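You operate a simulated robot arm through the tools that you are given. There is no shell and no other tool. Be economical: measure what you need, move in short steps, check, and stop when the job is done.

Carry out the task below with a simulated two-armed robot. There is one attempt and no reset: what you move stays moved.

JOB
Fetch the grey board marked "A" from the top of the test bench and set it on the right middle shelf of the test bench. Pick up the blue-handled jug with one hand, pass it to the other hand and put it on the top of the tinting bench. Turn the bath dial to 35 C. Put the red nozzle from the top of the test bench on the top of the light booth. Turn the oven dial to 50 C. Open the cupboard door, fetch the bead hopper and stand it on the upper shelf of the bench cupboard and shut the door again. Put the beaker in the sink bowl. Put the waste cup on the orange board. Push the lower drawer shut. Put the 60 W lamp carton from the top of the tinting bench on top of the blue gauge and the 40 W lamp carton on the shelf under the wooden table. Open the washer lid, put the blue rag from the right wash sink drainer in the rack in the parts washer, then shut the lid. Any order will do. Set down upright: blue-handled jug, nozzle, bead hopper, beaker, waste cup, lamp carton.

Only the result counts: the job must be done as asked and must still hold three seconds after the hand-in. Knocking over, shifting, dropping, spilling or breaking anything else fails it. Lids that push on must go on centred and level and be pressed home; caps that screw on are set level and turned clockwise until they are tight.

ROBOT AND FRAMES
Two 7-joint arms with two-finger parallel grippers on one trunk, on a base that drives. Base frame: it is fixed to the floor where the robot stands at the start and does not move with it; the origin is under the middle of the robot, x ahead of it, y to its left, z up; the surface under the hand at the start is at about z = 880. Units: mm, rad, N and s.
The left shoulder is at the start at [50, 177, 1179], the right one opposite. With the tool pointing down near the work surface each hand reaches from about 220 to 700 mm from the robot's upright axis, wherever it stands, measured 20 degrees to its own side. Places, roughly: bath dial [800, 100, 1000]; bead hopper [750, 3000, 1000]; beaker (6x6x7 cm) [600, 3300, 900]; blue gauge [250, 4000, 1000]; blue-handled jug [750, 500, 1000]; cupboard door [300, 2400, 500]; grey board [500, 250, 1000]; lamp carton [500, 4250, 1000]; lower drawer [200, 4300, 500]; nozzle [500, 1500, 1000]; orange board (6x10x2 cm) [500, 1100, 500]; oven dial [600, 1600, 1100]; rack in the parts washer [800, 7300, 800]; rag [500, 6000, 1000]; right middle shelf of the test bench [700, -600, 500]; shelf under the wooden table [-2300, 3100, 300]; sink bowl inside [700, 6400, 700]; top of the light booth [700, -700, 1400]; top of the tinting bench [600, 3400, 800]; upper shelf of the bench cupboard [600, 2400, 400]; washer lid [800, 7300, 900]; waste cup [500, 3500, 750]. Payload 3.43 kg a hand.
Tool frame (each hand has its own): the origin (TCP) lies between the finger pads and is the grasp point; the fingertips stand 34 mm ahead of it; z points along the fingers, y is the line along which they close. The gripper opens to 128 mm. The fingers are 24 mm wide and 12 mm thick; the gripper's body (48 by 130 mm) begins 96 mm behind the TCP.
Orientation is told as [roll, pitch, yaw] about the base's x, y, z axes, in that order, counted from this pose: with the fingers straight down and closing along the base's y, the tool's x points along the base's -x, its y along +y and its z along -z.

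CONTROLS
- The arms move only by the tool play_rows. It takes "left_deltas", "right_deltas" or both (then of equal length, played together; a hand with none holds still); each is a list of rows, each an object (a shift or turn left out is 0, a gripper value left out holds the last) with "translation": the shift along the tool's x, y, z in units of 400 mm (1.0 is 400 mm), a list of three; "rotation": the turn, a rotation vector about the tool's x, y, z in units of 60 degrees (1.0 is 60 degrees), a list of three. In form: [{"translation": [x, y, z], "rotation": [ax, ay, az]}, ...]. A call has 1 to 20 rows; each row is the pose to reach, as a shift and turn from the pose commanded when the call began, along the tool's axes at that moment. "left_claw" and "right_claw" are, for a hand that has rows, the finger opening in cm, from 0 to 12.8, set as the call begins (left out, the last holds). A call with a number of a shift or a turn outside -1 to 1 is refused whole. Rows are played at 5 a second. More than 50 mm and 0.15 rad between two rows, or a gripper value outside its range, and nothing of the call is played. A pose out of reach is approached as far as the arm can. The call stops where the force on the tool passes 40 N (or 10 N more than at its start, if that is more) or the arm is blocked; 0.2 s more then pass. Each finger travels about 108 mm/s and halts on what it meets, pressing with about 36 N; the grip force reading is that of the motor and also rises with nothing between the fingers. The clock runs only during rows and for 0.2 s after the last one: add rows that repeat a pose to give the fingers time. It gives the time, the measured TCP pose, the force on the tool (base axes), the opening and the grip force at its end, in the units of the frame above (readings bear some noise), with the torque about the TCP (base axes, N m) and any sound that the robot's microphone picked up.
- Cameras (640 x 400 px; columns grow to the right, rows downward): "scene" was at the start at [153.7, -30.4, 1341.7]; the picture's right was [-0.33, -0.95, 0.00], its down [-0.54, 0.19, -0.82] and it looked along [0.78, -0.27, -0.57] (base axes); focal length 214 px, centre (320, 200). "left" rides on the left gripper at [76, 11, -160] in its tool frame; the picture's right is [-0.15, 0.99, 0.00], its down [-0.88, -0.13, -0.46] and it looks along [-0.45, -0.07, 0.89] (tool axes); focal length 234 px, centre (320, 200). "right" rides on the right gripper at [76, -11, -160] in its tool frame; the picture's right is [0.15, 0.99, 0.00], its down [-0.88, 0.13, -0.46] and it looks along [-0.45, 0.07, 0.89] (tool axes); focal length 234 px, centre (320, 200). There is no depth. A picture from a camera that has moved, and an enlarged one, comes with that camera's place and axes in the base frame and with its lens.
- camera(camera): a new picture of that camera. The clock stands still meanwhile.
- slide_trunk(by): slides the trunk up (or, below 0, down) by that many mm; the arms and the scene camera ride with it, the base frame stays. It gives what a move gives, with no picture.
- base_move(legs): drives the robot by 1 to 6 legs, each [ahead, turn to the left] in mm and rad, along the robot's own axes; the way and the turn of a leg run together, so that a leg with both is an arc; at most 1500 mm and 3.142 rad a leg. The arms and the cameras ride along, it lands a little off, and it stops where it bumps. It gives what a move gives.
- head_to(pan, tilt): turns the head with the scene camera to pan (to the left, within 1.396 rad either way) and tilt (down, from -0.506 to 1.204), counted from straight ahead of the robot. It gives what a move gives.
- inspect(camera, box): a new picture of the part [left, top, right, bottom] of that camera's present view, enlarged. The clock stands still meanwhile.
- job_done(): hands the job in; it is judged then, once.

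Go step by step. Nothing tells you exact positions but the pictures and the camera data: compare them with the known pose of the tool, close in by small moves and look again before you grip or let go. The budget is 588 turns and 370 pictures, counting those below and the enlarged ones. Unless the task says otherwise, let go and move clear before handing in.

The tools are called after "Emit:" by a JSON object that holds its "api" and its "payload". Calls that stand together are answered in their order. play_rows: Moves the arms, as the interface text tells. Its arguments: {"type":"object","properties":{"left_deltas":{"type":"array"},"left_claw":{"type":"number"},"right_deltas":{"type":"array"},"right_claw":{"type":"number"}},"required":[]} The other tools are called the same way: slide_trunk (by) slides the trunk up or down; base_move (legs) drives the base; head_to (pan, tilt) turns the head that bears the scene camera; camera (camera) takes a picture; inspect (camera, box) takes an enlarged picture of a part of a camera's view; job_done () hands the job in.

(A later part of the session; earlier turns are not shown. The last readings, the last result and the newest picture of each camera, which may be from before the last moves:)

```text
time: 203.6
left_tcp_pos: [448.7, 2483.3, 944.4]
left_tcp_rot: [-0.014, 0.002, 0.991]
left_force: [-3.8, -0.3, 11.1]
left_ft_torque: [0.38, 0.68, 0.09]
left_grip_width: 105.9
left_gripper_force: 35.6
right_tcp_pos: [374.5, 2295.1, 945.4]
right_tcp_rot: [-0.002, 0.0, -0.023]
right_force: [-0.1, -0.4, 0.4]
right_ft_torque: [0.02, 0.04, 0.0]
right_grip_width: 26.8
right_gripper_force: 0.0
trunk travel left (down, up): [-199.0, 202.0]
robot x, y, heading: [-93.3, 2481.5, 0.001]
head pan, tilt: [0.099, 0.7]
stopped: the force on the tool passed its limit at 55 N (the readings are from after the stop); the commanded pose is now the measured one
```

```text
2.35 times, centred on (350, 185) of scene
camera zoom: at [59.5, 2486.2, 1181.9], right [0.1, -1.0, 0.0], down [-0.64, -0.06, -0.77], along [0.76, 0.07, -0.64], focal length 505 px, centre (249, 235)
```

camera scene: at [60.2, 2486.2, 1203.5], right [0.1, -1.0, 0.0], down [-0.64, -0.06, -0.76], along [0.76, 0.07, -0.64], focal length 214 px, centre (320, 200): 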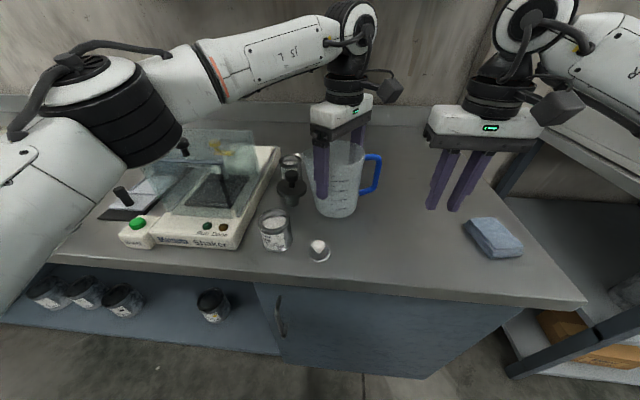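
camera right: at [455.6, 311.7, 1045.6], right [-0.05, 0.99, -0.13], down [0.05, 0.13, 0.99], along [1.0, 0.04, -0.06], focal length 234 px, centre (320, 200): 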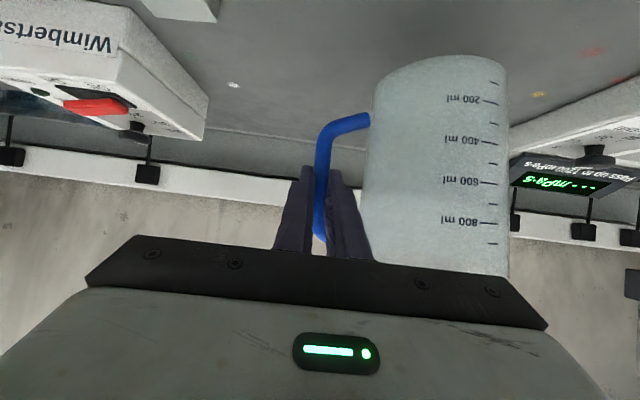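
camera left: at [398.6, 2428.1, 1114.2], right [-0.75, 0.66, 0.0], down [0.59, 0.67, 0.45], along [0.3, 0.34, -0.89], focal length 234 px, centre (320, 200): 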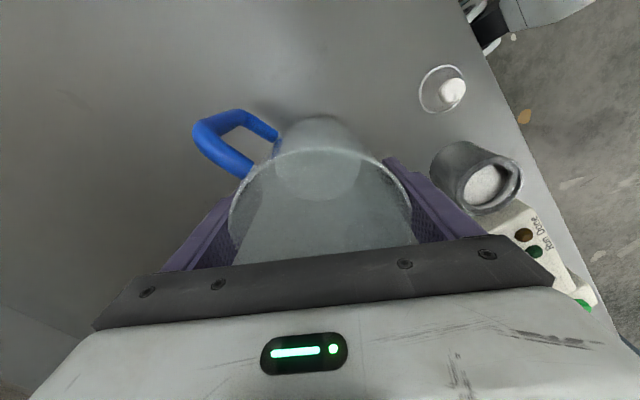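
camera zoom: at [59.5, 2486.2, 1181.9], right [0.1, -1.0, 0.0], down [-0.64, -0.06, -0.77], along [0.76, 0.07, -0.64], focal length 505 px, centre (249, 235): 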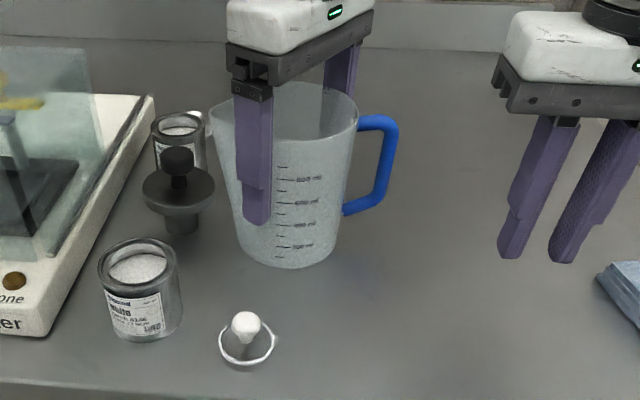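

The jug met the bench (top at z ≈ 850). It stands; I relieve a bit and open.

Emit:
{"api": "play_rows", "payload": {"left_deltas": [{"translation": [0, 0, -0.003]}, {"translation": [0, 0, -0.003]}]}}

Emit:
{"api": "play_rows", "payload": {"left_deltas": [{}, {}, {}], "left_claw": 12.8}}

Emit:
{"api": "camera", "payload": {"camera": "left"}}

Emit:
{"api": "inspect", "payload": {"camera": "scene", "box": [230, 100, 470, 270]}}

```text
time: 204.2
left_tcp_pos: [449.3, 2483.0, 944.8]
left_tcp_rot: [-0.013, 0.001, 0.992]
left_force: [-3.3, -0.8, 6.7]
left_ft_torque: [0.15, 0.45, 0.1]
left_grip_width: 105.9
left_gripper_force: 36.0
right_tcp_pos: [374.5, 2294.1, 946.4]
right_tcp_rot: [0.001, -0.001, -0.024]
right_force: [0.0, 0.7, -0.9]
right_ft_torque: [-0.01, 0.0, -0.01]
right_grip_width: 27.3
right_gripper_force: 0.0
trunk travel left (down, up): [-199.0, 202.0]
robot x, y, heading: [-94.0, 2482.9, 0.004]
head pan, tilt: [0.099, 0.7]
```

```text
time: 205.0
left_tcp_pos: [451.3, 2482.5, 944.8]
left_tcp_rot: [-0.014, 0.0, 0.993]
left_force: [0.1, -0.6, 0.9]
left_ft_torque: [0.01, -0.04, -0.01]
left_grip_width: 128.1
left_gripper_force: 0.1
right_tcp_pos: [375.8, 2294.4, 944.7]
right_tcp_rot: [0.0, 0.0, -0.024]
right_force: [-0.2, -1.1, -0.1]
right_ft_torque: [-0.02, 0.01, 0.01]
right_grip_width: 27.2
right_gripper_force: 0.1
trunk travel left (down, up): [-199.0, 202.0]
robot x, y, heading: [-95.9, 2481.9, -0.008]
head pan, tilt: [0.099, 0.7]
```

```text
296 pictures are left
camera left: at [398.0, 2428.3, 1102.3], right [-0.75, 0.66, -0.01], down [0.59, 0.67, 0.46], along [0.31, 0.33, -0.89], focal length 234 px, centre (320, 200)
```

left: 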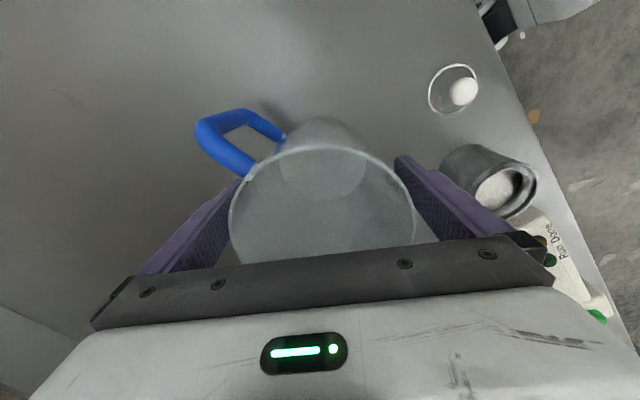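

```text
2.35 times, centred on (350, 185) of scene
camera zoom: at [60.3, 2486.1, 1182.0], right [0.1, -1.0, 0.0], down [-0.64, -0.06, -0.76], along [0.76, 0.07, -0.64], focal length 505 px, centre (249, 235)
```

zoom: 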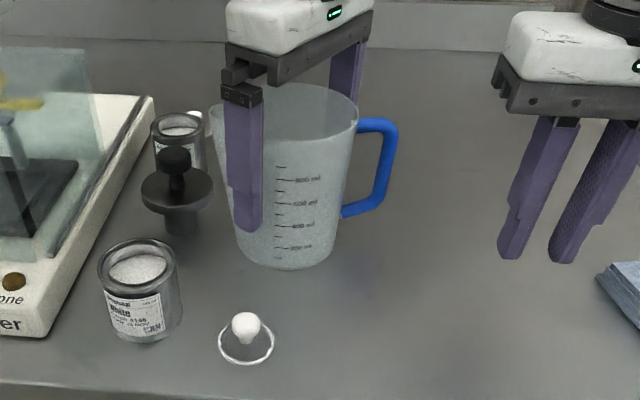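

Released and upright. Lift straight up.

Emit:
{"api": "play_rows", "payload": {"left_deltas": [{"translation": [0, 0, -0.1]}, {"translation": [0, 0, -0.2]}, {"translation": [0, 0, -0.3]}, {"translation": [0, 0, -0.4]}, {"translation": [0, 0, -0.4]}]}}

Emit:
{"api": "camera", "payload": {"camera": "scene"}}

```text
time: 206.2
left_tcp_pos: [445.5, 2490.5, 1085.5]
left_tcp_rot: [-0.021, 0.008, 1.003]
left_force: [-0.7, -0.3, 0.2]
left_ft_torque: [0.0, 0.01, -0.01]
left_grip_width: 127.7
left_gripper_force: 0.1
left hand out of reach, approached as far as the arm can: row 4, 5
right_tcp_pos: [375.7, 2294.9, 945.7]
right_tcp_rot: [0.0, 0.0, -0.025]
right_force: [0.0, 0.4, 0.0]
right_ft_torque: [-0.02, -0.03, -0.01]
right_grip_width: 27.0
right_gripper_force: 0.0
trunk travel left (down, up): [-199.0, 202.0]
robot x, y, heading: [-91.3, 2479.3, -0.003]
head pan, tilt: [0.099, 0.7]
```

```text
294 pictures are left
camera scene: at [60.1, 2485.9, 1182.1], right [0.1, -1.0, 0.0], down [-0.64, -0.06, -0.77], along [0.76, 0.07, -0.64], focal length 214 px, centre (320, 200)
```

scene: 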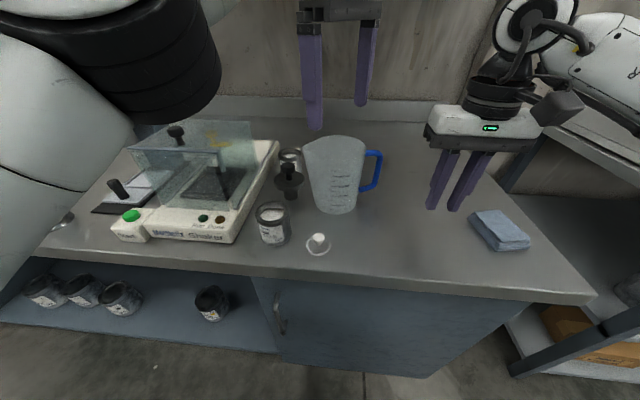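

Jug is done. I raise the trunk, back off and look for the bead hopper around (750, 3000).

Emit:
{"api": "slide_trunk", "payload": {"by": 199}}

Emit:
{"api": "base_move", "payload": {"legs": [[-250, 0], [0, 1.57], [480, 0], [0, -1.57]]}}

Emit:
{"api": "head_to", "payload": {"pan": 0, "tilt": 0.5}}

Emit:
{"api": "camera", "payload": {"camera": "scene"}}

```text
time: 208.4
left_tcp_pos: [445.8, 2489.4, 1281.7]
left_tcp_rot: [-0.017, 0.006, 1.003]
left_force: [0.0, -0.4, -0.3]
left_ft_torque: [-0.02, -0.04, -0.05]
left_grip_width: 128.1
left_gripper_force: 0.1
right_tcp_pos: [374.4, 2292.6, 1145.0]
right_tcp_rot: [0.001, 0.001, -0.024]
right_force: [-0.9, -0.5, -0.6]
right_ft_torque: [-0.01, 0.01, 0.01]
right_grip_width: 27.1
right_gripper_force: 0.0
trunk travel left (down, up): [-398.0, 3.0]
robot x, y, heading: [-96.5, 2481.5, -0.006]
head pan, tilt: [0.099, 0.7]
```

```text
time: 220.3
left_tcp_pos: [208.0, 2949.3, 1282.0]
left_tcp_rot: [-0.018, 0.01, 0.964]
left_force: [-0.1, 0.4, 0.2]
left_ft_torque: [0.0, -0.01, 0.01]
left_grip_width: 127.9
left_gripper_force: 0.0
right_tcp_pos: [130.5, 2756.0, 1145.3]
right_tcp_rot: [0.0, 0.001, -0.062]
right_force: [-1.0, 0.5, -0.2]
right_ft_torque: [0.0, 0.02, -0.01]
right_grip_width: 27.0
right_gripper_force: 0.1
trunk travel left (down, up): [-398.0, 3.0]
robot x, y, heading: [-332.0, 2956.2, -0.04]
head pan, tilt: [0.099, 0.7]
```

```text
time: 221.0
left_tcp_pos: [208.7, 2951.1, 1282.0]
left_tcp_rot: [-0.017, 0.011, 0.967]
left_force: [-0.1, -0.5, 0.2]
left_ft_torque: [-0.02, -0.02, -0.02]
left_grip_width: 128.0
left_gripper_force: 0.1
right_tcp_pos: [130.8, 2756.0, 1144.7]
right_tcp_rot: [-0.001, 0.0, -0.063]
right_force: [-0.1, 0.1, 0.0]
right_ft_torque: [-0.04, 0.01, 0.0]
right_grip_width: 27.2
right_gripper_force: 0.0
trunk travel left (down, up): [-398.0, 3.0]
robot x, y, heading: [-327.1, 2958.4, -0.038]
head pan, tilt: [0.0, 0.499]
```

```text
293 pictures are left
camera scene: at [-170.5, 2951.6, 1398.7], right [-0.04, -1.0, 0.0], down [-0.48, 0.02, -0.88], along [0.88, -0.04, -0.48], focal length 214 px, centre (320, 200)
```

scene: 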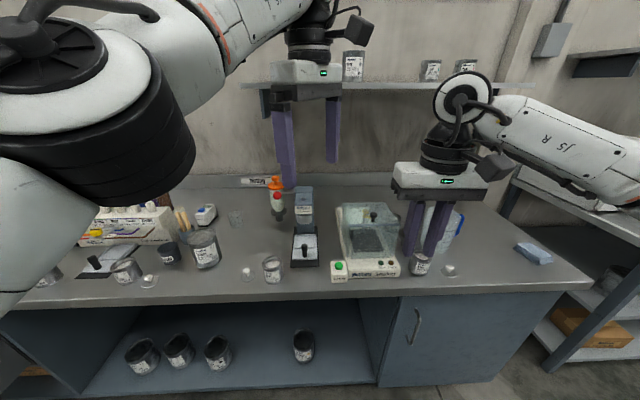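

Emit:
{"api": "inspect", "payload": {"camera": "scene", "box": [170, 150, 410, 300]}}

```text
2.67 times, centred on (290, 225) of scene
camera zoom: at [-170.5, 2951.6, 1398.7], right [-0.04, -1.0, 0.0], down [-0.48, 0.02, -0.88], along [0.88, -0.04, -0.48], focal length 572 px, centre (400, 133)
```

zoom: 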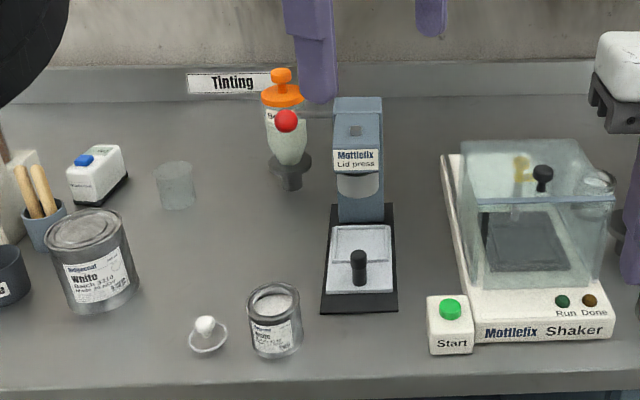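

The bead hopper (orange lid) stands at about (672, 3102), the beaker at (619, 3285). First I'll open the cupboard door; its handle is at about (261, 2600, 650). I tuck the left hand and tilt the right hand forward.

Emit:
{"api": "play_rows", "payload": {"left_deltas": [{"translation": [-0.01, 0.1, 0], "rotation": [0, 0, 0.12]}, {"translation": [-0.02, 0.2, 0], "rotation": [0, 0, 0.24]}, {"translation": [-0.03, 0.3, 0], "rotation": [0, 0, 0.36]}, {"translation": [-0.04, 0.4, 0], "rotation": [0, 0, 0.48]}, {"translation": [-0.05, 0.5, 0], "rotation": [0, 0, 0.6]}, {"translation": [-0.06, 0.6, 0], "rotation": [0, 0, 0.72]}, {"translation": [-0.07, 0.7, 0], "rotation": [0, 0, 0.84]}, {"translation": [-0.085, 0.757, 0], "rotation": [0, 0, 0.95]}, {"translation": [-0.085, 0.757, 0], "rotation": [0, 0, 0.95]}], "right_deltas": [{"rotation": [0, -0.12, 0]}, {"rotation": [0, -0.24, 0]}, {"rotation": [0, -0.36, 0]}, {"rotation": [0, -0.48, 0]}, {"rotation": [0, -0.6, 0]}, {"rotation": [0, -0.72, 0]}, {"rotation": [0, -0.84, 0]}, {"rotation": [0, -0.95, 0]}, {"rotation": [0, -1.0, 0]}]}}

Emit:
{"api": "play_rows", "payload": {"right_deltas": [{"rotation": [0, -0.12, 0]}, {"rotation": [0, -0.25, 0]}, {"rotation": [0, -0.25, 0]}], "right_claw": 6}}

Emit:
{"api": "base_move", "payload": {"legs": [[-150, 0]]}}

Emit:
{"api": "slide_trunk", "payload": {"by": -390}}

Emit:
{"api": "head_to", "payload": {"pan": -0.5, "tilt": 0.5}}

Emit:
{"api": "camera", "payload": {"camera": "scene"}}

```text
time: 223.0
left_tcp_pos: [-21.0, 3148.7, 1277.1]
left_tcp_rot: [-0.016, -0.009, -0.033]
left_force: [0.9, 0.4, 0.2]
left_ft_torque: [-0.02, -0.01, 0.0]
left_grip_width: 127.9
left_gripper_force: 0.1
right_tcp_pos: [130.6, 2755.3, 1145.0]
right_tcp_rot: [0.003, -1.049, -0.064]
right_force: [-0.4, 0.5, 0.1]
right_ft_torque: [0.02, 0.04, -0.04]
right_grip_width: 26.9
right_gripper_force: 0.1
trunk travel left (down, up): [-398.0, 3.0]
robot x, y, heading: [-329.2, 2960.5, -0.043]
head pan, tilt: [0.0, 0.499]
```

```text
time: 223.8
left_tcp_pos: [-21.7, 3149.9, 1276.9]
left_tcp_rot: [-0.016, -0.009, -0.031]
left_force: [-0.5, 0.4, -0.2]
left_ft_torque: [-0.01, -0.02, 0.02]
left_grip_width: 128.0
left_gripper_force: 0.0
right_tcp_pos: [150.6, 2774.9, 1142.9]
right_tcp_rot: [0.022, -1.287, -0.062]
right_force: [0.5, 1.0, 0.7]
right_ft_torque: [0.02, 0.0, -0.01]
right_grip_width: 60.0
right_gripper_force: 0.1
right hand out of reach, approached as far as the arm can: row 1, 2, 3
trunk travel left (down, up): [-398.0, 3.0]
robot x, y, heading: [-332.8, 2956.0, -0.042]
head pan, tilt: [0.0, 0.499]
```

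```text
time: 225.2
left_tcp_pos: [-170.5, 3154.4, 1276.9]
left_tcp_rot: [-0.016, -0.011, -0.031]
left_force: [0.1, 0.0, 0.1]
left_ft_torque: [0.03, -0.04, 0.02]
left_grip_width: 128.0
left_gripper_force: 0.0
right_tcp_pos: [0.9, 2779.7, 1143.3]
right_tcp_rot: [0.021, -1.287, -0.061]
right_force: [-1.0, 0.4, 0.7]
right_ft_torque: [0.0, -0.02, -0.03]
right_grip_width: 60.1
right_gripper_force: 0.0
trunk travel left (down, up): [-398.0, 3.0]
robot x, y, heading: [-483.8, 2968.7, -0.045]
head pan, tilt: [0.0, 0.499]
```

```text
time: 228.9
left_tcp_pos: [-169.9, 3155.2, 886.6]
left_tcp_rot: [-0.016, -0.01, -0.032]
left_force: [-0.1, 0.2, -0.1]
left_ft_torque: [0.03, 0.05, 0.0]
left_grip_width: 127.8
left_gripper_force: 0.0
right_tcp_pos: [1.7, 2779.3, 752.1]
right_tcp_rot: [0.02, -1.284, -0.064]
right_force: [-0.2, -0.8, 0.2]
right_ft_torque: [0.01, 0.0, 0.02]
right_grip_width: 60.1
right_gripper_force: 0.1
trunk travel left (down, up): [-8.0, 393.0]
robot x, y, heading: [-481.5, 2967.6, -0.042]
head pan, tilt: [0.0, 0.499]
```

```text
time: 229.8
left_tcp_pos: [-170.0, 3155.0, 887.3]
left_tcp_rot: [-0.016, -0.009, -0.033]
left_force: [0.6, 0.5, -1.1]
left_ft_torque: [0.01, -0.01, 0.02]
left_grip_width: 128.1
left_gripper_force: 0.1
right_tcp_pos: [2.3, 2778.9, 753.0]
right_tcp_rot: [0.022, -1.284, -0.062]
right_force: [-0.5, 0.6, -0.9]
right_ft_torque: [-0.02, 0.02, -0.04]
right_grip_width: 59.7
right_gripper_force: 0.0
trunk travel left (down, up): [-8.0, 393.0]
robot x, y, heading: [-480.0, 2965.7, -0.043]
head pan, tilt: [-0.499, 0.499]
```

```text
291 pictures are left
camera scene: at [-332.7, 2914.8, 1008.8], right [-0.52, -0.86, 0.0], down [-0.41, 0.25, -0.88], along [0.75, -0.45, -0.48], focal length 214 px, centre (320, 200)
```

scene: 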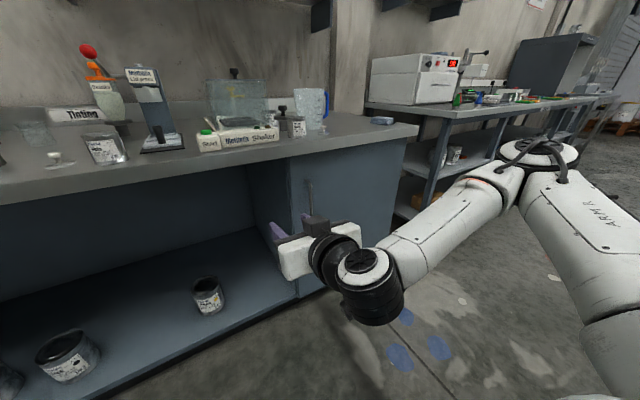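

Emit:
{"api": "base_move", "payload": {"legs": [[0, -1.53], [175, 0], [0, 1.57]]}}

Emit:
{"api": "camera", "payload": {"camera": "right"}}

Emit:
{"api": "inspect", "payload": {"camera": "scene", "box": [200, 100, 520, 300]}}

```text
time: 238.9
left_tcp_pos: [-182.0, 2994.4, 886.4]
left_tcp_rot: [-0.018, -0.009, 0.019]
left_force: [0.0, -0.5, 0.6]
left_ft_torque: [-0.01, 0.03, 0.02]
left_grip_width: 128.1
left_gripper_force: 0.0
right_tcp_pos: [11.5, 2628.0, 752.3]
right_tcp_rot: [0.021, -1.284, -0.012]
right_force: [0.0, -0.2, 0.2]
right_ft_torque: [0.0, -0.03, -0.01]
right_grip_width: 59.8
right_gripper_force: 0.1
trunk travel left (down, up): [-8.0, 393.0]
robot x, y, heading: [-481.3, 2794.2, 0.007]
head pan, tilt: [-0.499, 0.499]
```

```text
290 pictures are left
camera right: at [-163.2, 2617.7, 726.0], right [-0.05, 0.99, -0.13], down [-0.19, 0.12, 0.97], along [0.98, 0.07, 0.18], focal length 234 px, centre (320, 200)
```

right: 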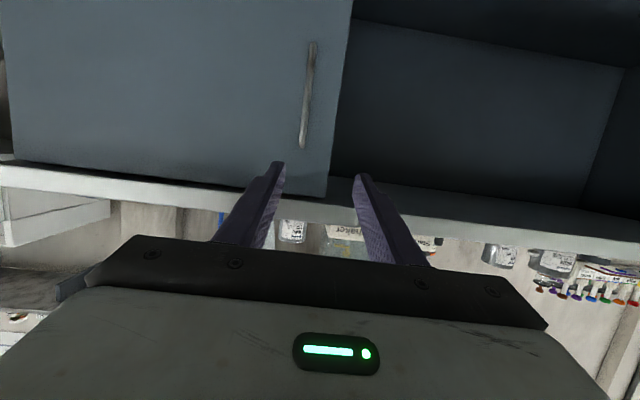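

```text
2.00 times, centred on (360, 200) of scene
camera zoom: at [-330.7, 2747.1, 1008.8], right [-0.47, -0.88, 0.0], down [-0.42, 0.23, -0.88], along [0.77, -0.41, -0.48], focal length 429 px, centre (240, 200)
```

zoom: 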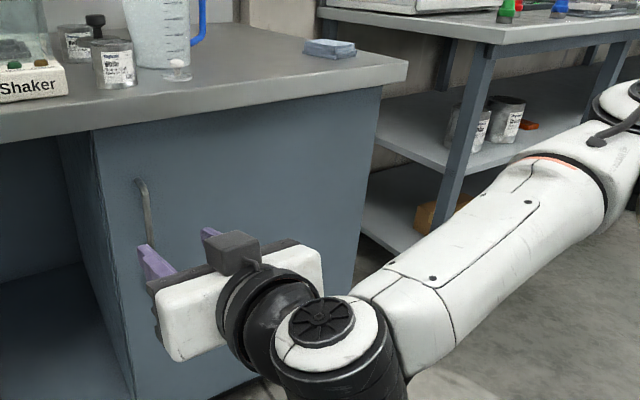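

Handle bar: y ≈ 2604, z 546–715, x ≈ 261. I approach to a standoff.

Emit:
{"api": "base_move", "payload": {"legs": [[150, 0]]}}

Emit:
{"api": "play_rows", "payload": {"right_deltas": [{"translation": [0.1, -0.02, 0.0]}, {"translation": [0.2, -0.04, 0.0]}, {"translation": [0.244, -0.06, 0.06]}, {"translation": [0.244, -0.06, 0.12]}, {"translation": [0.244, -0.06, 0.12]}]}}

Emit:
{"api": "camera", "payload": {"camera": "right"}}

```text
time: 240.3
left_tcp_pos: [-30.1, 2996.6, 885.5]
left_tcp_rot: [-0.015, -0.011, 0.021]
left_force: [0.4, -0.4, -0.6]
left_ft_torque: [0.05, -0.01, -0.02]
left_grip_width: 127.8
left_gripper_force: 0.1
right_tcp_pos: [161.1, 2630.5, 752.4]
right_tcp_rot: [0.02, -1.285, -0.011]
right_force: [-0.7, 0.1, 0.0]
right_ft_torque: [0.02, -0.02, -0.03]
right_grip_width: 59.9
right_gripper_force: 0.0
trunk travel left (down, up): [-8.0, 393.0]
robot x, y, heading: [-332.5, 2791.3, 0.014]
head pan, tilt: [-0.499, 0.499]
```

```text
time: 241.5
left_tcp_pos: [-30.6, 2995.6, 886.7]
left_tcp_rot: [-0.017, -0.008, 0.019]
left_force: [0.3, 0.0, -0.5]
left_ft_torque: [-0.01, 0.01, 0.01]
left_grip_width: 127.9
left_gripper_force: 0.0
right_tcp_pos: [166.5, 2653.6, 676.9]
right_tcp_rot: [0.019, -1.282, -0.012]
right_force: [-0.2, 0.7, -1.0]
right_ft_torque: [0.0, 0.0, -0.01]
right_grip_width: 60.0
right_gripper_force: 0.0
right hand out of reach, approached as far as the arm can: row 1, 2, 3, 4, 5
trunk travel left (down, up): [-8.0, 393.0]
robot x, y, heading: [-330.8, 2790.0, 0.007]
head pan, tilt: [-0.499, 0.499]
```

```text
288 pictures are left
camera right: at [-7.1, 2642.8, 650.3], right [-0.05, 0.99, -0.14], down [-0.19, 0.12, 0.97], along [0.98, 0.07, 0.18], focal length 234 px, centre (320, 200)
```

right: 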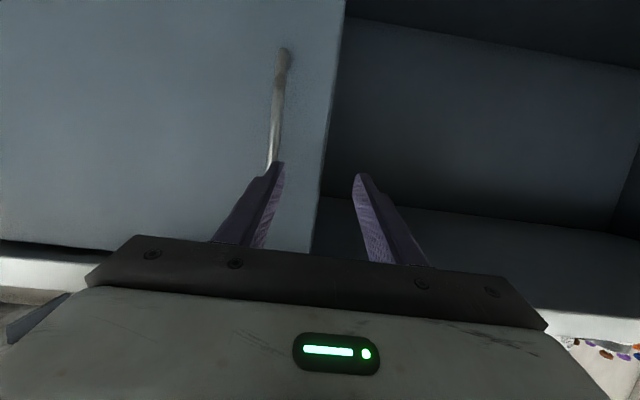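

The near-horizontal pose is cramped. I relax the tilt to about 50° and back the base slightly for a longer reach.

Emit:
{"api": "base_move", "payload": {"legs": [[-90, 0]]}}

Emit:
{"api": "play_rows", "payload": {"right_deltas": [{"rotation": [0, 0.12, 0]}, {"rotation": [0, 0.24, 0]}, {"rotation": [0, 0.36, 0]}, {"rotation": [0, 0.4, 0]}, {"rotation": [0, 0.4, 0]}]}}

```text
time: 242.6
left_tcp_pos: [-119.4, 2995.9, 885.8]
left_tcp_rot: [-0.016, -0.009, 0.023]
left_force: [-0.6, 0.5, 0.1]
left_ft_torque: [-0.01, 0.01, 0.02]
left_grip_width: 128.3
left_gripper_force: 0.1
right_tcp_pos: [78.5, 2653.3, 676.7]
right_tcp_rot: [0.015, -1.282, -0.013]
right_force: [-0.5, 0.7, -0.1]
right_ft_torque: [0.0, -0.01, 0.01]
right_grip_width: 60.1
right_gripper_force: 0.1
trunk travel left (down, up): [-8.0, 393.0]
robot x, y, heading: [-424.2, 2792.6, 0.008]
head pan, tilt: [-0.499, 0.499]
```

```text
time: 243.8
left_tcp_pos: [-119.9, 2994.9, 887.9]
left_tcp_rot: [-0.016, -0.008, 0.02]
left_force: [0.2, -0.2, 0.0]
left_ft_torque: [0.02, 0.03, 0.02]
left_grip_width: 128.0
left_gripper_force: 0.0
right_tcp_pos: [77.9, 2654.0, 676.5]
right_tcp_rot: [0.008, -0.863, -0.004]
right_force: [0.2, 0.1, -0.1]
right_ft_torque: [0.01, 0.02, -0.02]
right_grip_width: 60.4
right_gripper_force: 0.0
trunk travel left (down, up): [-8.0, 393.0]
robot x, y, heading: [-418.7, 2790.0, 0.011]
head pan, tilt: [-0.499, 0.499]
```

Emit:
{"api": "play_rows", "payload": {"right_deltas": [{"translation": [-0.05, -0.04, 0.09]}, {"translation": [-0.1, -0.08, 0.18]}, {"translation": [-0.149, -0.125, 0.25]}, {"translation": [-0.149, -0.125, 0.274]}, {"translation": [-0.149, -0.125, 0.274]}], "right_claw": 5}}

Emit:
{"api": "camera", "payload": {"camera": "right"}}

```text
time: 245.0
left_tcp_pos: [-120.6, 2995.7, 886.4]
left_tcp_rot: [-0.016, -0.007, 0.022]
left_force: [0.3, -0.5, -0.8]
left_ft_torque: [-0.01, -0.03, -0.02]
left_grip_width: 128.0
left_gripper_force: 0.0
right_tcp_pos: [200.2, 2602.6, 650.5]
right_tcp_rot: [0.006, -0.864, -0.001]
right_force: [0.1, 0.8, -0.1]
right_ft_torque: [0.0, -0.02, 0.01]
right_grip_width: 50.1
right_gripper_force: 0.1
trunk travel left (down, up): [-8.0, 393.0]
robot x, y, heading: [-422.9, 2795.4, 0.005]
head pan, tilt: [-0.499, 0.499]
```

```text
287 pictures are left
camera right: at [29.7, 2592.1, 697.6], right [-0.1, 0.99, -0.11], down [0.22, 0.13, 0.97], along [0.97, 0.07, -0.23], focal length 234 px, centre (320, 200)
```

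right: 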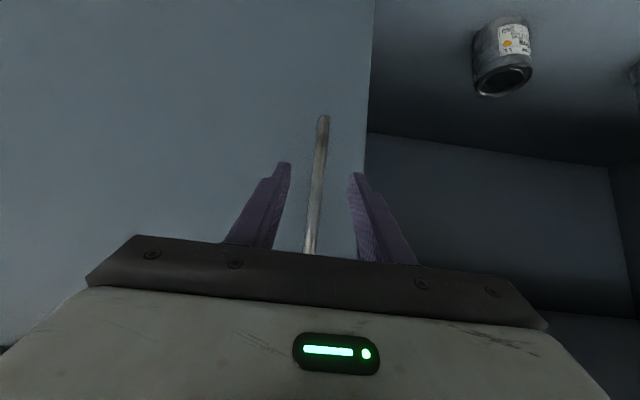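

Bar is centred. I advance 55 mm horizontally and close.

Emit:
{"api": "play_rows", "payload": {"right_deltas": [{"translation": [-0.03, 0, 0.035]}, {"translation": [-0.06, 0, 0.07]}, {"translation": [-0.09, 0, 0.105]}, {"translation": [-0.09, 0, 0.105]}]}}

Emit:
{"api": "play_rows", "payload": {"right_deltas": [{}, {}, {}, {}], "right_claw": 0.3}}

Emit:
{"api": "camera", "payload": {"camera": "right"}}

```text
time: 246.0
left_tcp_pos: [-121.9, 2995.6, 886.9]
left_tcp_rot: [-0.014, -0.011, 0.019]
left_force: [0.0, 0.5, 0.5]
left_ft_torque: [0.0, 0.0, 0.01]
left_grip_width: 127.9
left_gripper_force: 0.0
right_tcp_pos: [253.2, 2603.9, 650.8]
right_tcp_rot: [0.008, -0.862, -0.003]
right_force: [-23.7, -0.9, 4.4]
right_ft_torque: [-0.2, 0.15, -0.68]
right_grip_width: 50.4
right_gripper_force: 1.0
trunk travel left (down, up): [-8.0, 393.0]
robot x, y, heading: [-419.5, 2792.5, 0.004]
head pan, tilt: [-0.499, 0.499]
```

```text
time: 247.0
left_tcp_pos: [-122.4, 2995.3, 887.5]
left_tcp_rot: [-0.014, -0.013, 0.018]
left_force: [0.4, 0.0, 0.9]
left_ft_torque: [0.02, 0.0, -0.05]
left_grip_width: 128.1
left_gripper_force: 0.1
right_tcp_pos: [253.6, 2603.5, 649.7]
right_tcp_rot: [0.006, -0.86, -0.003]
right_force: [-36.5, -7.0, 0.2]
right_ft_torque: [-0.34, 0.34, -0.67]
right_grip_width: 12.9
right_gripper_force: 9.2
trunk travel left (down, up): [-8.0, 393.0]
robot x, y, heading: [-417.8, 2790.1, 0.008]
head pan, tilt: [-0.499, 0.499]
```

```text
286 pictures are left
camera right: at [83.2, 2592.0, 697.8], right [-0.1, 0.99, -0.11], down [0.23, 0.13, 0.97], along [0.97, 0.07, -0.24], focal length 234 px, centre (320, 200)
```

right: 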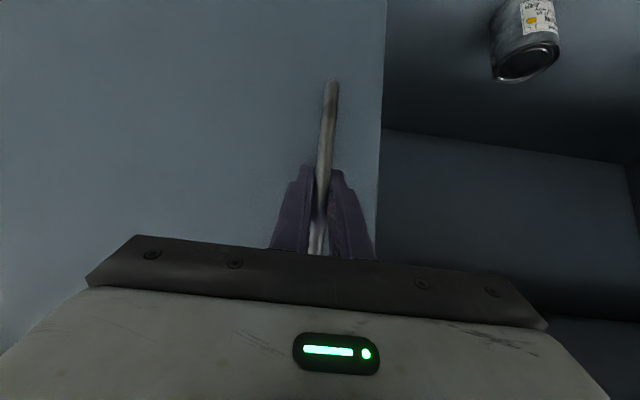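

Fingertips press the door. I back off a few mm, let the grip close firmly, then pull gently.

Emit:
{"api": "play_rows", "payload": {"right_deltas": [{"translation": [0.01, 0, -0.012]}, {"translation": [0.012, 0, -0.015]}, {"translation": [0.012, 0, -0.015]}], "right_claw": 0.2}}

```text
time: 247.8
left_tcp_pos: [-120.8, 2994.3, 886.1]
left_tcp_rot: [-0.016, -0.008, 0.022]
left_force: [0.1, 0.5, 0.1]
left_ft_torque: [0.0, 0.02, -0.03]
left_grip_width: 128.1
left_gripper_force: 0.1
right_tcp_pos: [248.3, 2602.3, 649.7]
right_tcp_rot: [0.004, -0.866, -0.003]
right_force: [3.1, -4.7, -10.9]
right_ft_torque: [-0.55, -1.29, 0.1]
right_grip_width: 11.7
right_gripper_force: 45.2
trunk travel left (down, up): [-8.0, 393.0]
robot x, y, heading: [-420.3, 2793.0, 0.009]
head pan, tilt: [-0.499, 0.499]
```

Firm grip (45). I pull 100 mm following the arc (hinge near y ≈ 2097).

Emit:
{"api": "play_rows", "payload": {"right_deltas": [{"translation": [0.03, 0, -0.035], "rotation": [0, 0, 0]}, {"translation": [0.06, -0.003, -0.07]}, {"translation": [0.09, -0.007, -0.105]}, {"translation": [0.12, -0.012, -0.14]}, {"translation": [0.15, -0.02, -0.175]}, {"translation": [0.1625, -0.025, -0.19]}, {"translation": [0.1625, -0.025, -0.19]}]}}

Emit:
{"api": "camera", "payload": {"camera": "right"}}

Emit:
{"api": "camera", "payload": {"camera": "scene"}}

```text
time: 249.4
left_tcp_pos: [-119.1, 2993.5, 886.6]
left_tcp_rot: [-0.015, -0.007, 0.019]
left_force: [0.4, -0.5, -0.4]
left_ft_torque: [-0.03, -0.01, 0.01]
left_grip_width: 127.7
left_gripper_force: 0.0
right_tcp_pos: [151.7, 2583.1, 650.4]
right_tcp_rot: [-0.001, -0.867, -0.021]
right_force: [11.4, -35.8, 1.1]
right_ft_torque: [0.36, -0.72, 0.14]
right_grip_width: 11.9
right_gripper_force: 45.3
trunk travel left (down, up): [-8.0, 393.0]
robot x, y, heading: [-421.6, 2789.6, 0.014]
head pan, tilt: [-0.499, 0.499]
```

```text
285 pictures are left
camera right: at [-19.1, 2577.1, 697.4], right [-0.07, 0.99, -0.11], down [0.23, 0.13, 0.97], along [0.97, 0.05, -0.23], focal length 234 px, centre (320, 200)
```

right: 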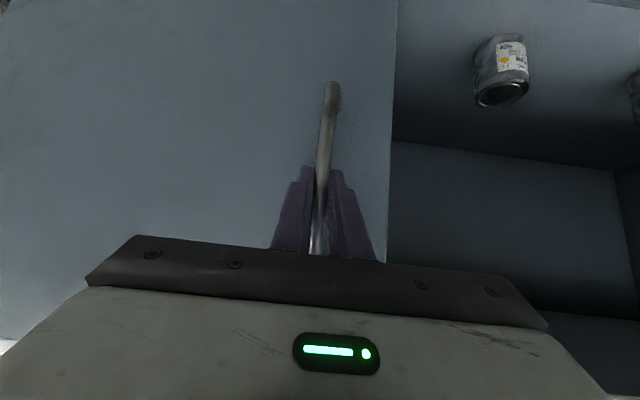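

```text
284 pictures are left
camera scene: at [-269.8, 2746.0, 1008.7], right [-0.47, -0.88, 0.0], down [-0.42, 0.23, -0.88], along [0.77, -0.41, -0.48], focal length 214 px, centre (320, 200)
```

scene: 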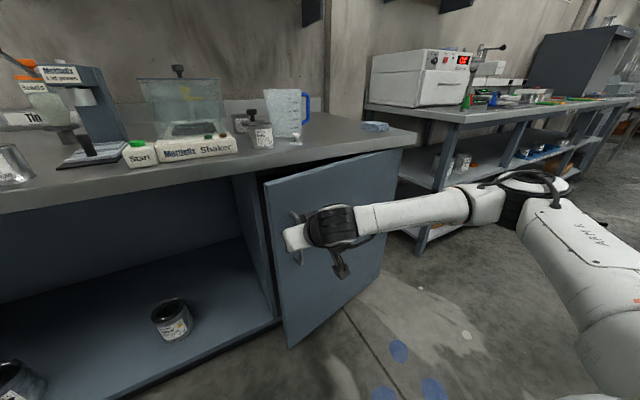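

The door opens. I continue along the arc with a matching yaw, in small steps.

Emit:
{"api": "play_rows", "payload": {"right_deltas": [{"translation": [0.044, -0.022, -0.051], "rotation": [-0.043, 0, -0.037]}, {"translation": [0.086, -0.048, -0.1], "rotation": [-0.086, 0, -0.073]}, {"translation": [0.128, -0.077, -0.149], "rotation": [-0.128, 0, -0.11]}, {"translation": [0.1675, -0.112, -0.196], "rotation": [-0.171, 0, -0.146]}, {"translation": [0.1675, -0.112, -0.196], "rotation": [-0.171, 0, -0.146]}]}}

Emit:
{"api": "camera", "payload": {"camera": "right"}}

```text
time: 250.6
left_tcp_pos: [-120.8, 2994.3, 886.1]
left_tcp_rot: [-0.014, -0.01, 0.022]
left_force: [0.0, -0.5, -0.2]
left_ft_torque: [0.0, 0.01, 0.0]
left_grip_width: 127.7
left_gripper_force: 0.2
right_tcp_pos: [49.1, 2539.5, 650.8]
right_tcp_rot: [-0.008, -0.87, 0.229]
right_force: [19.3, -35.0, 12.8]
right_ft_torque: [0.82, 0.97, 0.15]
right_grip_width: 11.6
right_gripper_force: 44.8
trunk travel left (down, up): [-8.0, 393.0]
robot x, y, heading: [-420.1, 2788.8, 0.01]
head pan, tilt: [-0.499, 0.499]
```

```text
283 pictures are left
camera right: at [-114.5, 2493.0, 697.1], right [-0.31, 0.94, -0.12], down [0.19, 0.18, 0.97], along [0.93, 0.28, -0.23], focal length 234 px, centre (320, 200)
```

right: 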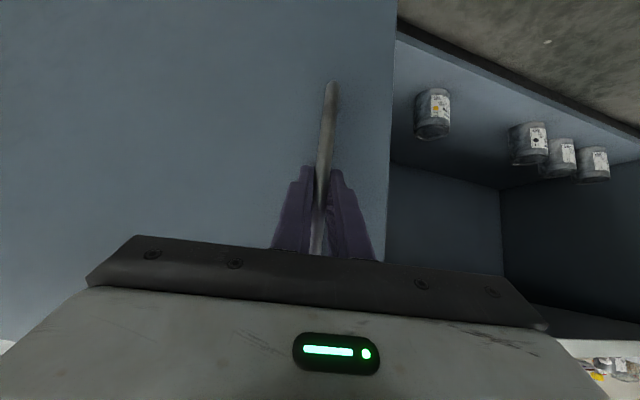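

The motion fits a hinge at (302, 2085), radius 520; now about 23° open. I continue to about 38°.

Emit:
{"api": "play_rows", "payload": {"right_deltas": [{"translation": [0.05, -0.042, -0.06], "rotation": [-0.03, 0, -0.027]}, {"translation": [0.105, -0.0775, -0.124], "rotation": [-0.06, 0, -0.054]}, {"translation": [0.15, -0.115, -0.18], "rotation": [-0.09, 0, -0.08]}, {"translation": [0.2, -0.1535, -0.237], "rotation": [-0.125, 0, -0.107]}, {"translation": [0.2, -0.1535, -0.237], "rotation": [-0.125, 0, -0.107]}]}}

Emit:
{"api": "camera", "payload": {"camera": "scene"}}

```text
time: 251.8
left_tcp_pos: [-122.0, 2997.2, 885.9]
left_tcp_rot: [-0.02, -0.013, 0.02]
left_force: [1.3, -0.1, -0.1]
left_ft_torque: [0.03, 0.03, 0.0]
left_grip_width: 128.0
left_gripper_force: 0.1
right_tcp_pos: [-59.9, 2457.4, 650.8]
right_tcp_rot: [0.008, -0.867, 0.416]
right_force: [-18.6, 19.2, 18.2]
right_ft_torque: [-1.06, 0.09, -0.04]
right_grip_width: 11.7
right_gripper_force: 45.1
right hand out of reach, approached as far as the arm can: row 2, 3, 4, 5
trunk travel left (down, up): [-8.0, 393.0]
robot x, y, heading: [-421.8, 2789.6, 0.009]
head pan, tilt: [-0.499, 0.499]
```

```text
282 pictures are left
camera scene: at [-271.8, 2749.3, 1009.3], right [-0.47, -0.88, 0.0], down [-0.42, 0.22, -0.88], along [0.78, -0.41, -0.48], focal length 214 px, centre (320, 200)
```

scene: 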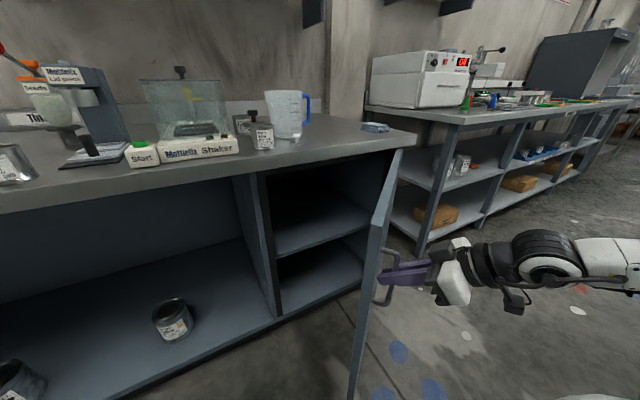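

The door is about 42° open. I release the handle with the right hand and withdraw; then the left hand will push the door further from inside.

Emit:
{"api": "play_rows", "payload": {"right_deltas": [{}, {}, {}], "right_claw": 6}}

Emit:
{"api": "play_rows", "payload": {"right_deltas": [{"translation": [0, 0, -0.08]}, {"translation": [0, 0, -0.16]}, {"translation": [0.0, 0, -0.2]}, {"translation": [-0.06, 0, -0.25]}, {"translation": [-0.06, 0, -0.25]}]}}

Emit:
{"api": "camera", "payload": {"camera": "scene"}}

```text
time: 252.6
left_tcp_pos: [-120.0, 2995.4, 887.2]
left_tcp_rot: [-0.015, -0.01, 0.022]
left_force: [-1.2, 1.0, 0.3]
left_ft_torque: [-0.01, -0.03, -0.01]
left_grip_width: 128.0
left_gripper_force: 0.1
right_tcp_pos: [-56.6, 2453.9, 648.9]
right_tcp_rot: [0.006, -0.865, 0.406]
right_force: [-0.6, 0.0, -0.1]
right_ft_torque: [-0.02, -0.02, 0.0]
right_grip_width: 59.8
right_gripper_force: 0.1
trunk travel left (down, up): [-8.0, 393.0]
robot x, y, heading: [-418.0, 2792.3, 0.012]
head pan, tilt: [-0.499, 0.499]
```

```text
time: 253.8
left_tcp_pos: [-119.7, 2995.7, 885.9]
left_tcp_rot: [-0.015, -0.01, 0.021]
left_force: [-0.6, -0.4, -0.3]
left_ft_torque: [0.01, -0.01, -0.01]
left_grip_width: 128.0
left_gripper_force: 0.1
right_tcp_pos: [-62.4, 2448.0, 653.3]
right_tcp_rot: [0.016, -0.868, 0.394]
right_force: [0.0, 0.9, -0.1]
right_ft_torque: [-0.01, -0.01, 0.02]
right_grip_width: 60.1
right_gripper_force: 0.0
right hand out of reach, approached as far as the arm can: row 1, 2, 3, 4, 5
trunk travel left (down, up): [-8.0, 393.0]
robot x, y, heading: [-420.4, 2792.1, 0.012]
head pan, tilt: [-0.499, 0.499]
```

```text
281 pictures are left
camera scene: at [-270.1, 2747.6, 1008.8], right [-0.47, -0.88, 0.0], down [-0.42, 0.23, -0.88], along [0.77, -0.41, -0.48], focal length 214 px, centre (320, 200)
```

scene: 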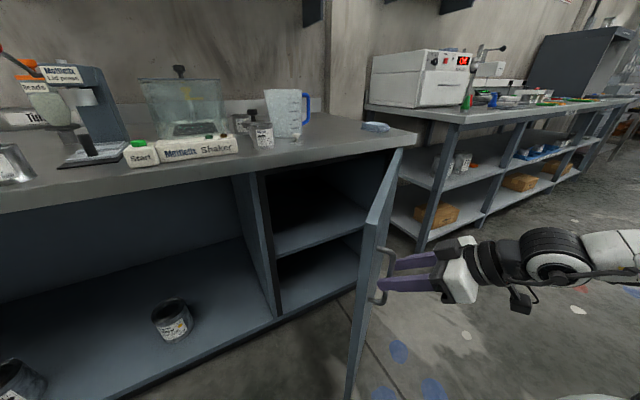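

The arm is at its inner limit, so I straighten the yaw about the handle and then drive the base back.

Emit:
{"api": "play_rows", "payload": {"right_deltas": [{"rotation": [0.08, 0, 0.07]}, {"rotation": [0.16, 0, 0.14]}, {"rotation": [0.24, 0, 0.2]}, {"rotation": [0.28, 0, 0.24]}, {"rotation": [0.28, 0, 0.24]}]}}

Emit:
{"api": "camera", "payload": {"camera": "right"}}

```text
time: 254.5
left_tcp_pos: [-122.0, 2997.0, 886.9]
left_tcp_rot: [-0.017, -0.009, 0.021]
left_force: [0.2, -0.1, 0.0]
left_ft_torque: [-0.02, -0.03, -0.01]
left_grip_width: 127.8
left_gripper_force: 0.0
right_tcp_pos: [-42.3, 2439.2, 650.3]
right_tcp_rot: [0.044, -0.866, 0.186]
right_force: [-16.2, 15.9, 7.9]
right_ft_torque: [-0.32, 0.31, 0.4]
right_grip_width: 71.0
right_gripper_force: 9.6
right hand out of reach, approached as far as the arm can: row 1, 2, 3
trunk travel left (down, up): [-8.0, 393.0]
robot x, y, heading: [-416.6, 2792.6, 0.013]
head pan, tilt: [-0.499, 0.499]
stopped in row 3 (right hand): the force on the tool passed its limit at 69 N (the readings are from after the stop); the commanded pose is now the measured one
```

```text
280 pictures are left
camera right: at [-206.3, 2391.8, 696.4], right [-0.31, 0.95, -0.08], down [0.2, 0.15, 0.97], along [0.93, 0.28, -0.23], focal length 234 px, centre (320, 200)
```

right: 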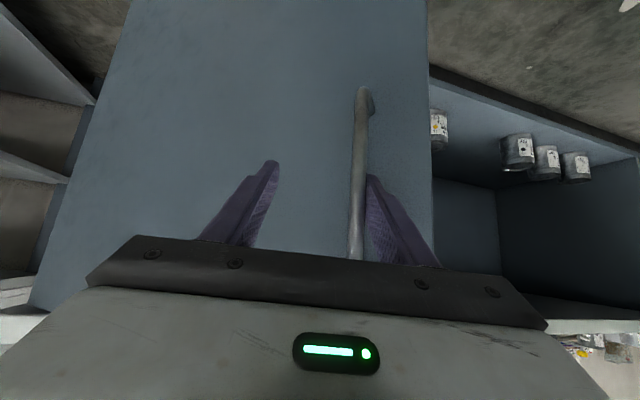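

The bar rests against one finger with room on the other side. I back the base 130 mm.

Emit:
{"api": "base_move", "payload": {"legs": [[-130, 0]]}}

Emit:
{"api": "camera", "payload": {"camera": "right"}}

Emit:
{"api": "camera", "payload": {"camera": "scene"}}

```text
time: 255.7
left_tcp_pos: [-249.1, 2995.5, 886.9]
left_tcp_rot: [-0.015, -0.008, 0.022]
left_force: [0.9, 0.1, 0.4]
left_ft_torque: [-0.01, 0.0, 0.0]
left_grip_width: 127.8
left_gripper_force: 0.1
right_tcp_pos: [-168.9, 2432.5, 648.7]
right_tcp_rot: [0.035, -0.862, 0.18]
right_force: [0.1, 0.3, -0.2]
right_ft_torque: [0.0, -0.01, 0.03]
right_grip_width: 59.9
right_gripper_force: 0.0
trunk travel left (down, up): [-8.0, 393.0]
robot x, y, heading: [-551.5, 2792.5, 0.006]
head pan, tilt: [-0.499, 0.499]
```

```text
279 pictures are left
camera right: at [-332.6, 2386.8, 695.4], right [-0.3, 0.95, -0.09], down [0.2, 0.15, 0.97], along [0.93, 0.27, -0.23], focal length 234 px, centre (320, 200)
```

right: 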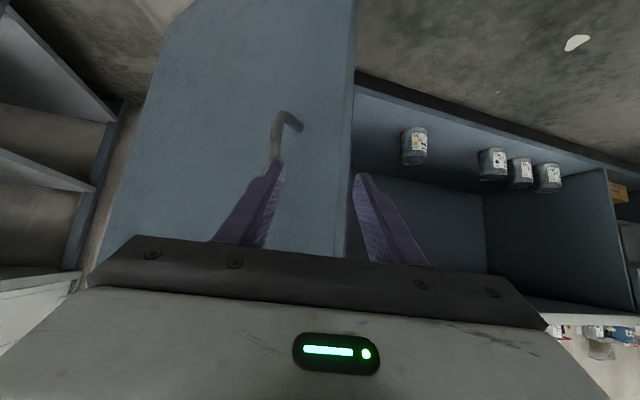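

```text
278 pictures are left
camera scene: at [-398.9, 2747.2, 1008.8], right [-0.47, -0.88, 0.0], down [-0.42, 0.22, -0.88], along [0.78, -0.41, -0.48], focal length 214 px, centre (320, 200)
```

scene: 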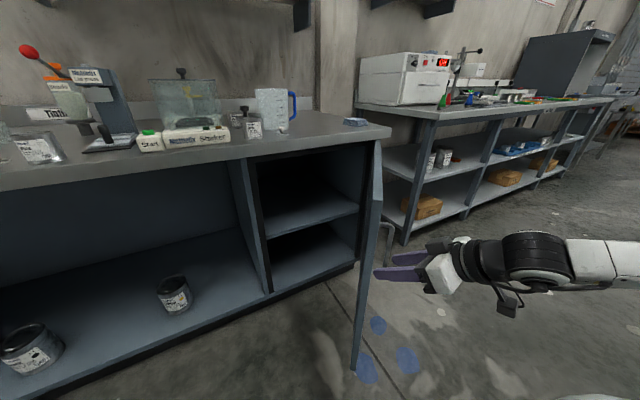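

Free of the handle. I raise the trunk 200, lift and straighten the right hand, and shift the robot to y ≈ 2480 so the left hand can push the door.

Emit:
{"api": "slide_trunk", "payload": {"by": 200}}

Emit:
{"api": "play_rows", "payload": {"right_deltas": [{"translation": [-0.08, 0, -0.07], "rotation": [0, 0.13, 0]}, {"translation": [-0.16, 0, -0.14], "rotation": [0, 0.26, 0]}, {"translation": [-0.2, 0, -0.18], "rotation": [0, 0.39, 0]}, {"translation": [-0.2, 0, -0.18], "rotation": [0, 0.52, 0]}, {"translation": [-0.2, 0, -0.18], "rotation": [0, 0.65, 0]}, {"translation": [-0.2, 0, -0.18], "rotation": [0, 0.78, 0]}, {"translation": [-0.2, 0, -0.18], "rotation": [0, 0.82, 0]}]}}

Emit:
{"api": "base_move", "payload": {"legs": [[0, -1.57], [310, 0], [0, 1.57]]}}

Emit:
{"api": "head_to", "payload": {"pan": 0, "tilt": 0.6}}

Emit:
{"api": "camera", "payload": {"camera": "scene"}}

```text
time: 257.9
left_tcp_pos: [-250.0, 2994.2, 1087.8]
left_tcp_rot: [-0.015, -0.008, 0.024]
left_force: [0.8, -0.5, -0.4]
left_ft_torque: [0.0, 0.0, -0.01]
left_grip_width: 128.2
left_gripper_force: 0.1
right_tcp_pos: [-168.3, 2433.0, 847.7]
right_tcp_rot: [0.035, -0.863, 0.178]
right_force: [-0.2, 0.1, -1.1]
right_ft_torque: [-0.01, -0.01, 0.01]
right_grip_width: 60.0
right_gripper_force: 0.1
trunk travel left (down, up): [-208.0, 193.0]
robot x, y, heading: [-548.9, 2790.6, 0.01]
head pan, tilt: [-0.499, 0.499]
```

```text
time: 259.5
left_tcp_pos: [-249.3, 2993.8, 1087.2]
left_tcp_rot: [-0.016, -0.008, 0.023]
left_force: [0.0, -0.5, -0.1]
left_ft_torque: [0.02, 0.0, -0.01]
left_grip_width: 128.0
left_gripper_force: 0.1
right_tcp_pos: [-170.8, 2430.2, 955.4]
right_tcp_rot: [0.024, -0.004, 0.207]
right_force: [-0.3, 0.5, -0.2]
right_ft_torque: [0.01, -0.01, 0.01]
right_grip_width: 60.1
right_gripper_force: 0.0
trunk travel left (down, up): [-208.0, 193.0]
robot x, y, heading: [-550.2, 2790.0, 0.005]
head pan, tilt: [-0.499, 0.499]
```

```text
time: 269.2
left_tcp_pos: [-242.0, 2680.0, 1086.2]
left_tcp_rot: [-0.017, -0.009, 0.005]
left_force: [0.3, -0.2, -0.2]
left_ft_torque: [0.02, 0.01, 0.02]
left_grip_width: 128.0
left_gripper_force: 0.1
right_tcp_pos: [-170.3, 2115.3, 955.7]
right_tcp_rot: [0.024, -0.004, 0.189]
right_force: [0.6, 0.1, 0.2]
right_ft_torque: [-0.02, 0.04, -0.01]
right_grip_width: 59.9
right_gripper_force: 0.0
trunk travel left (down, up): [-208.0, 193.0]
robot x, y, heading: [-544.2, 2480.7, -0.007]
head pan, tilt: [-0.499, 0.499]
```

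```text
time: 270.1
left_tcp_pos: [-241.6, 2680.7, 1086.6]
left_tcp_rot: [-0.016, -0.009, 0.006]
left_force: [-0.5, 0.2, 0.2]
left_ft_torque: [0.02, -0.02, -0.01]
left_grip_width: 128.4
left_gripper_force: 0.0
right_tcp_pos: [-171.8, 2113.7, 955.5]
right_tcp_rot: [0.023, -0.003, 0.191]
right_force: [-0.4, -0.2, 0.3]
right_ft_torque: [-0.01, 0.0, 0.0]
right_grip_width: 60.1
right_gripper_force: 0.1
trunk travel left (down, up): [-208.0, 193.0]
robot x, y, heading: [-545.3, 2480.9, -0.007]
head pan, tilt: [0.0, 0.6]
```

```text
277 pictures are left
camera scene: at [-385.7, 2478.5, 1199.7], right [-0.01, -1.0, 0.0], down [-0.56, 0.0, -0.83], along [0.83, -0.01, -0.56], focal length 214 px, centre (320, 200)
```

scene: 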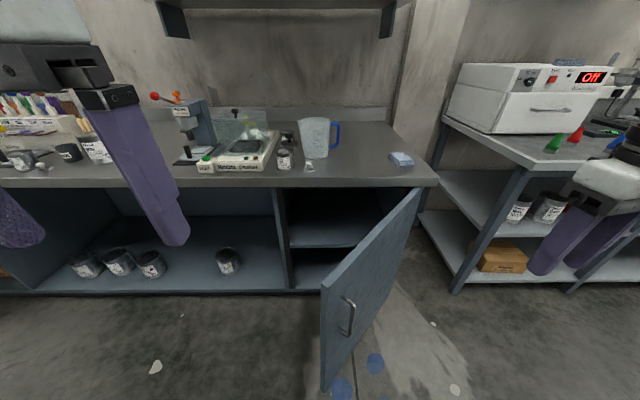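

Door's free edge is at about (-112, 2470). I'll insert the left hand's closed fingers inside the door at (-10, 2500) and sweep it open by turning the base right.

Emit:
{"api": "slide_trunk", "payload": {"by": -100}}

Emit:
{"api": "play_rows", "payload": {"left_deltas": [{"translation": [-0.09, -0.06, 0]}, {"translation": [-0.18, -0.12, 0]}, {"translation": [-0.27, -0.19, 0]}, {"translation": [-0.36, -0.26, 0]}, {"translation": [-0.45, -0.33, 0]}, {"translation": [-0.53, -0.4, 0]}, {"translation": [-0.58, -0.45, 0]}, {"translation": [-0.58, -0.45, 0.1]}, {"translation": [-0.58, -0.45, 0.2]}, {"translation": [-0.58, -0.45, 0.3]}, {"translation": [-0.58, -0.45, 0.4]}, {"translation": [-0.58, -0.45, 0.5]}, {"translation": [-0.58, -0.45, 0.6]}, {"translation": [-0.58, -0.45, 0.66]}, {"translation": [-0.58, -0.45, 0.66]}], "left_claw": 0}}

Emit:
{"api": "camera", "payload": {"camera": "scene"}}

```text
time: 271.4
left_tcp_pos: [-239.9, 2681.4, 987.3]
left_tcp_rot: [-0.016, -0.009, 0.006]
left_force: [-0.8, 0.2, -1.1]
left_ft_torque: [0.04, 0.0, -0.03]
left_grip_width: 128.0
left_gripper_force: 0.1
right_tcp_pos: [-170.6, 2114.4, 855.2]
right_tcp_rot: [0.022, -0.006, 0.191]
right_force: [0.1, -1.1, -0.8]
right_ft_torque: [0.01, 0.0, 0.0]
right_grip_width: 60.3
right_gripper_force: 0.1
trunk travel left (down, up): [-108.0, 293.0]
robot x, y, heading: [-547.2, 2483.4, -0.004]
head pan, tilt: [0.0, 0.6]
```

```text
time: 274.6
left_tcp_pos: [-4.5, 2497.8, 727.0]
left_tcp_rot: [-0.015, -0.006, 0.005]
left_force: [0.3, 0.3, 0.0]
left_ft_torque: [-0.01, -0.03, 0.03]
left_grip_width: 0.1
left_gripper_force: 32.9
right_tcp_pos: [-171.0, 2114.0, 855.2]
right_tcp_rot: [0.023, -0.002, 0.19]
right_force: [-0.1, 0.2, -0.3]
right_ft_torque: [0.02, 0.0, 0.02]
right_grip_width: 60.0
right_gripper_force: 0.1
trunk travel left (down, up): [-108.0, 293.0]
robot x, y, heading: [-546.1, 2479.2, -0.008]
head pan, tilt: [0.0, 0.6]
```

```text
276 pictures are left
camera scene: at [-385.6, 2478.6, 1099.7], right [-0.01, -1.0, 0.0], down [-0.56, 0.0, -0.83], along [0.83, 0.0, -0.56], focal length 214 px, centre (320, 200)
```

scene: 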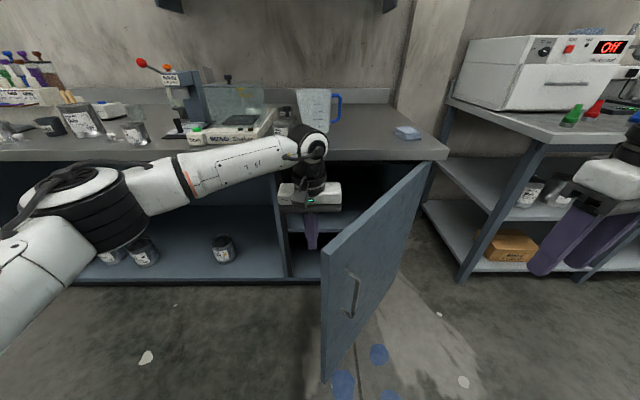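

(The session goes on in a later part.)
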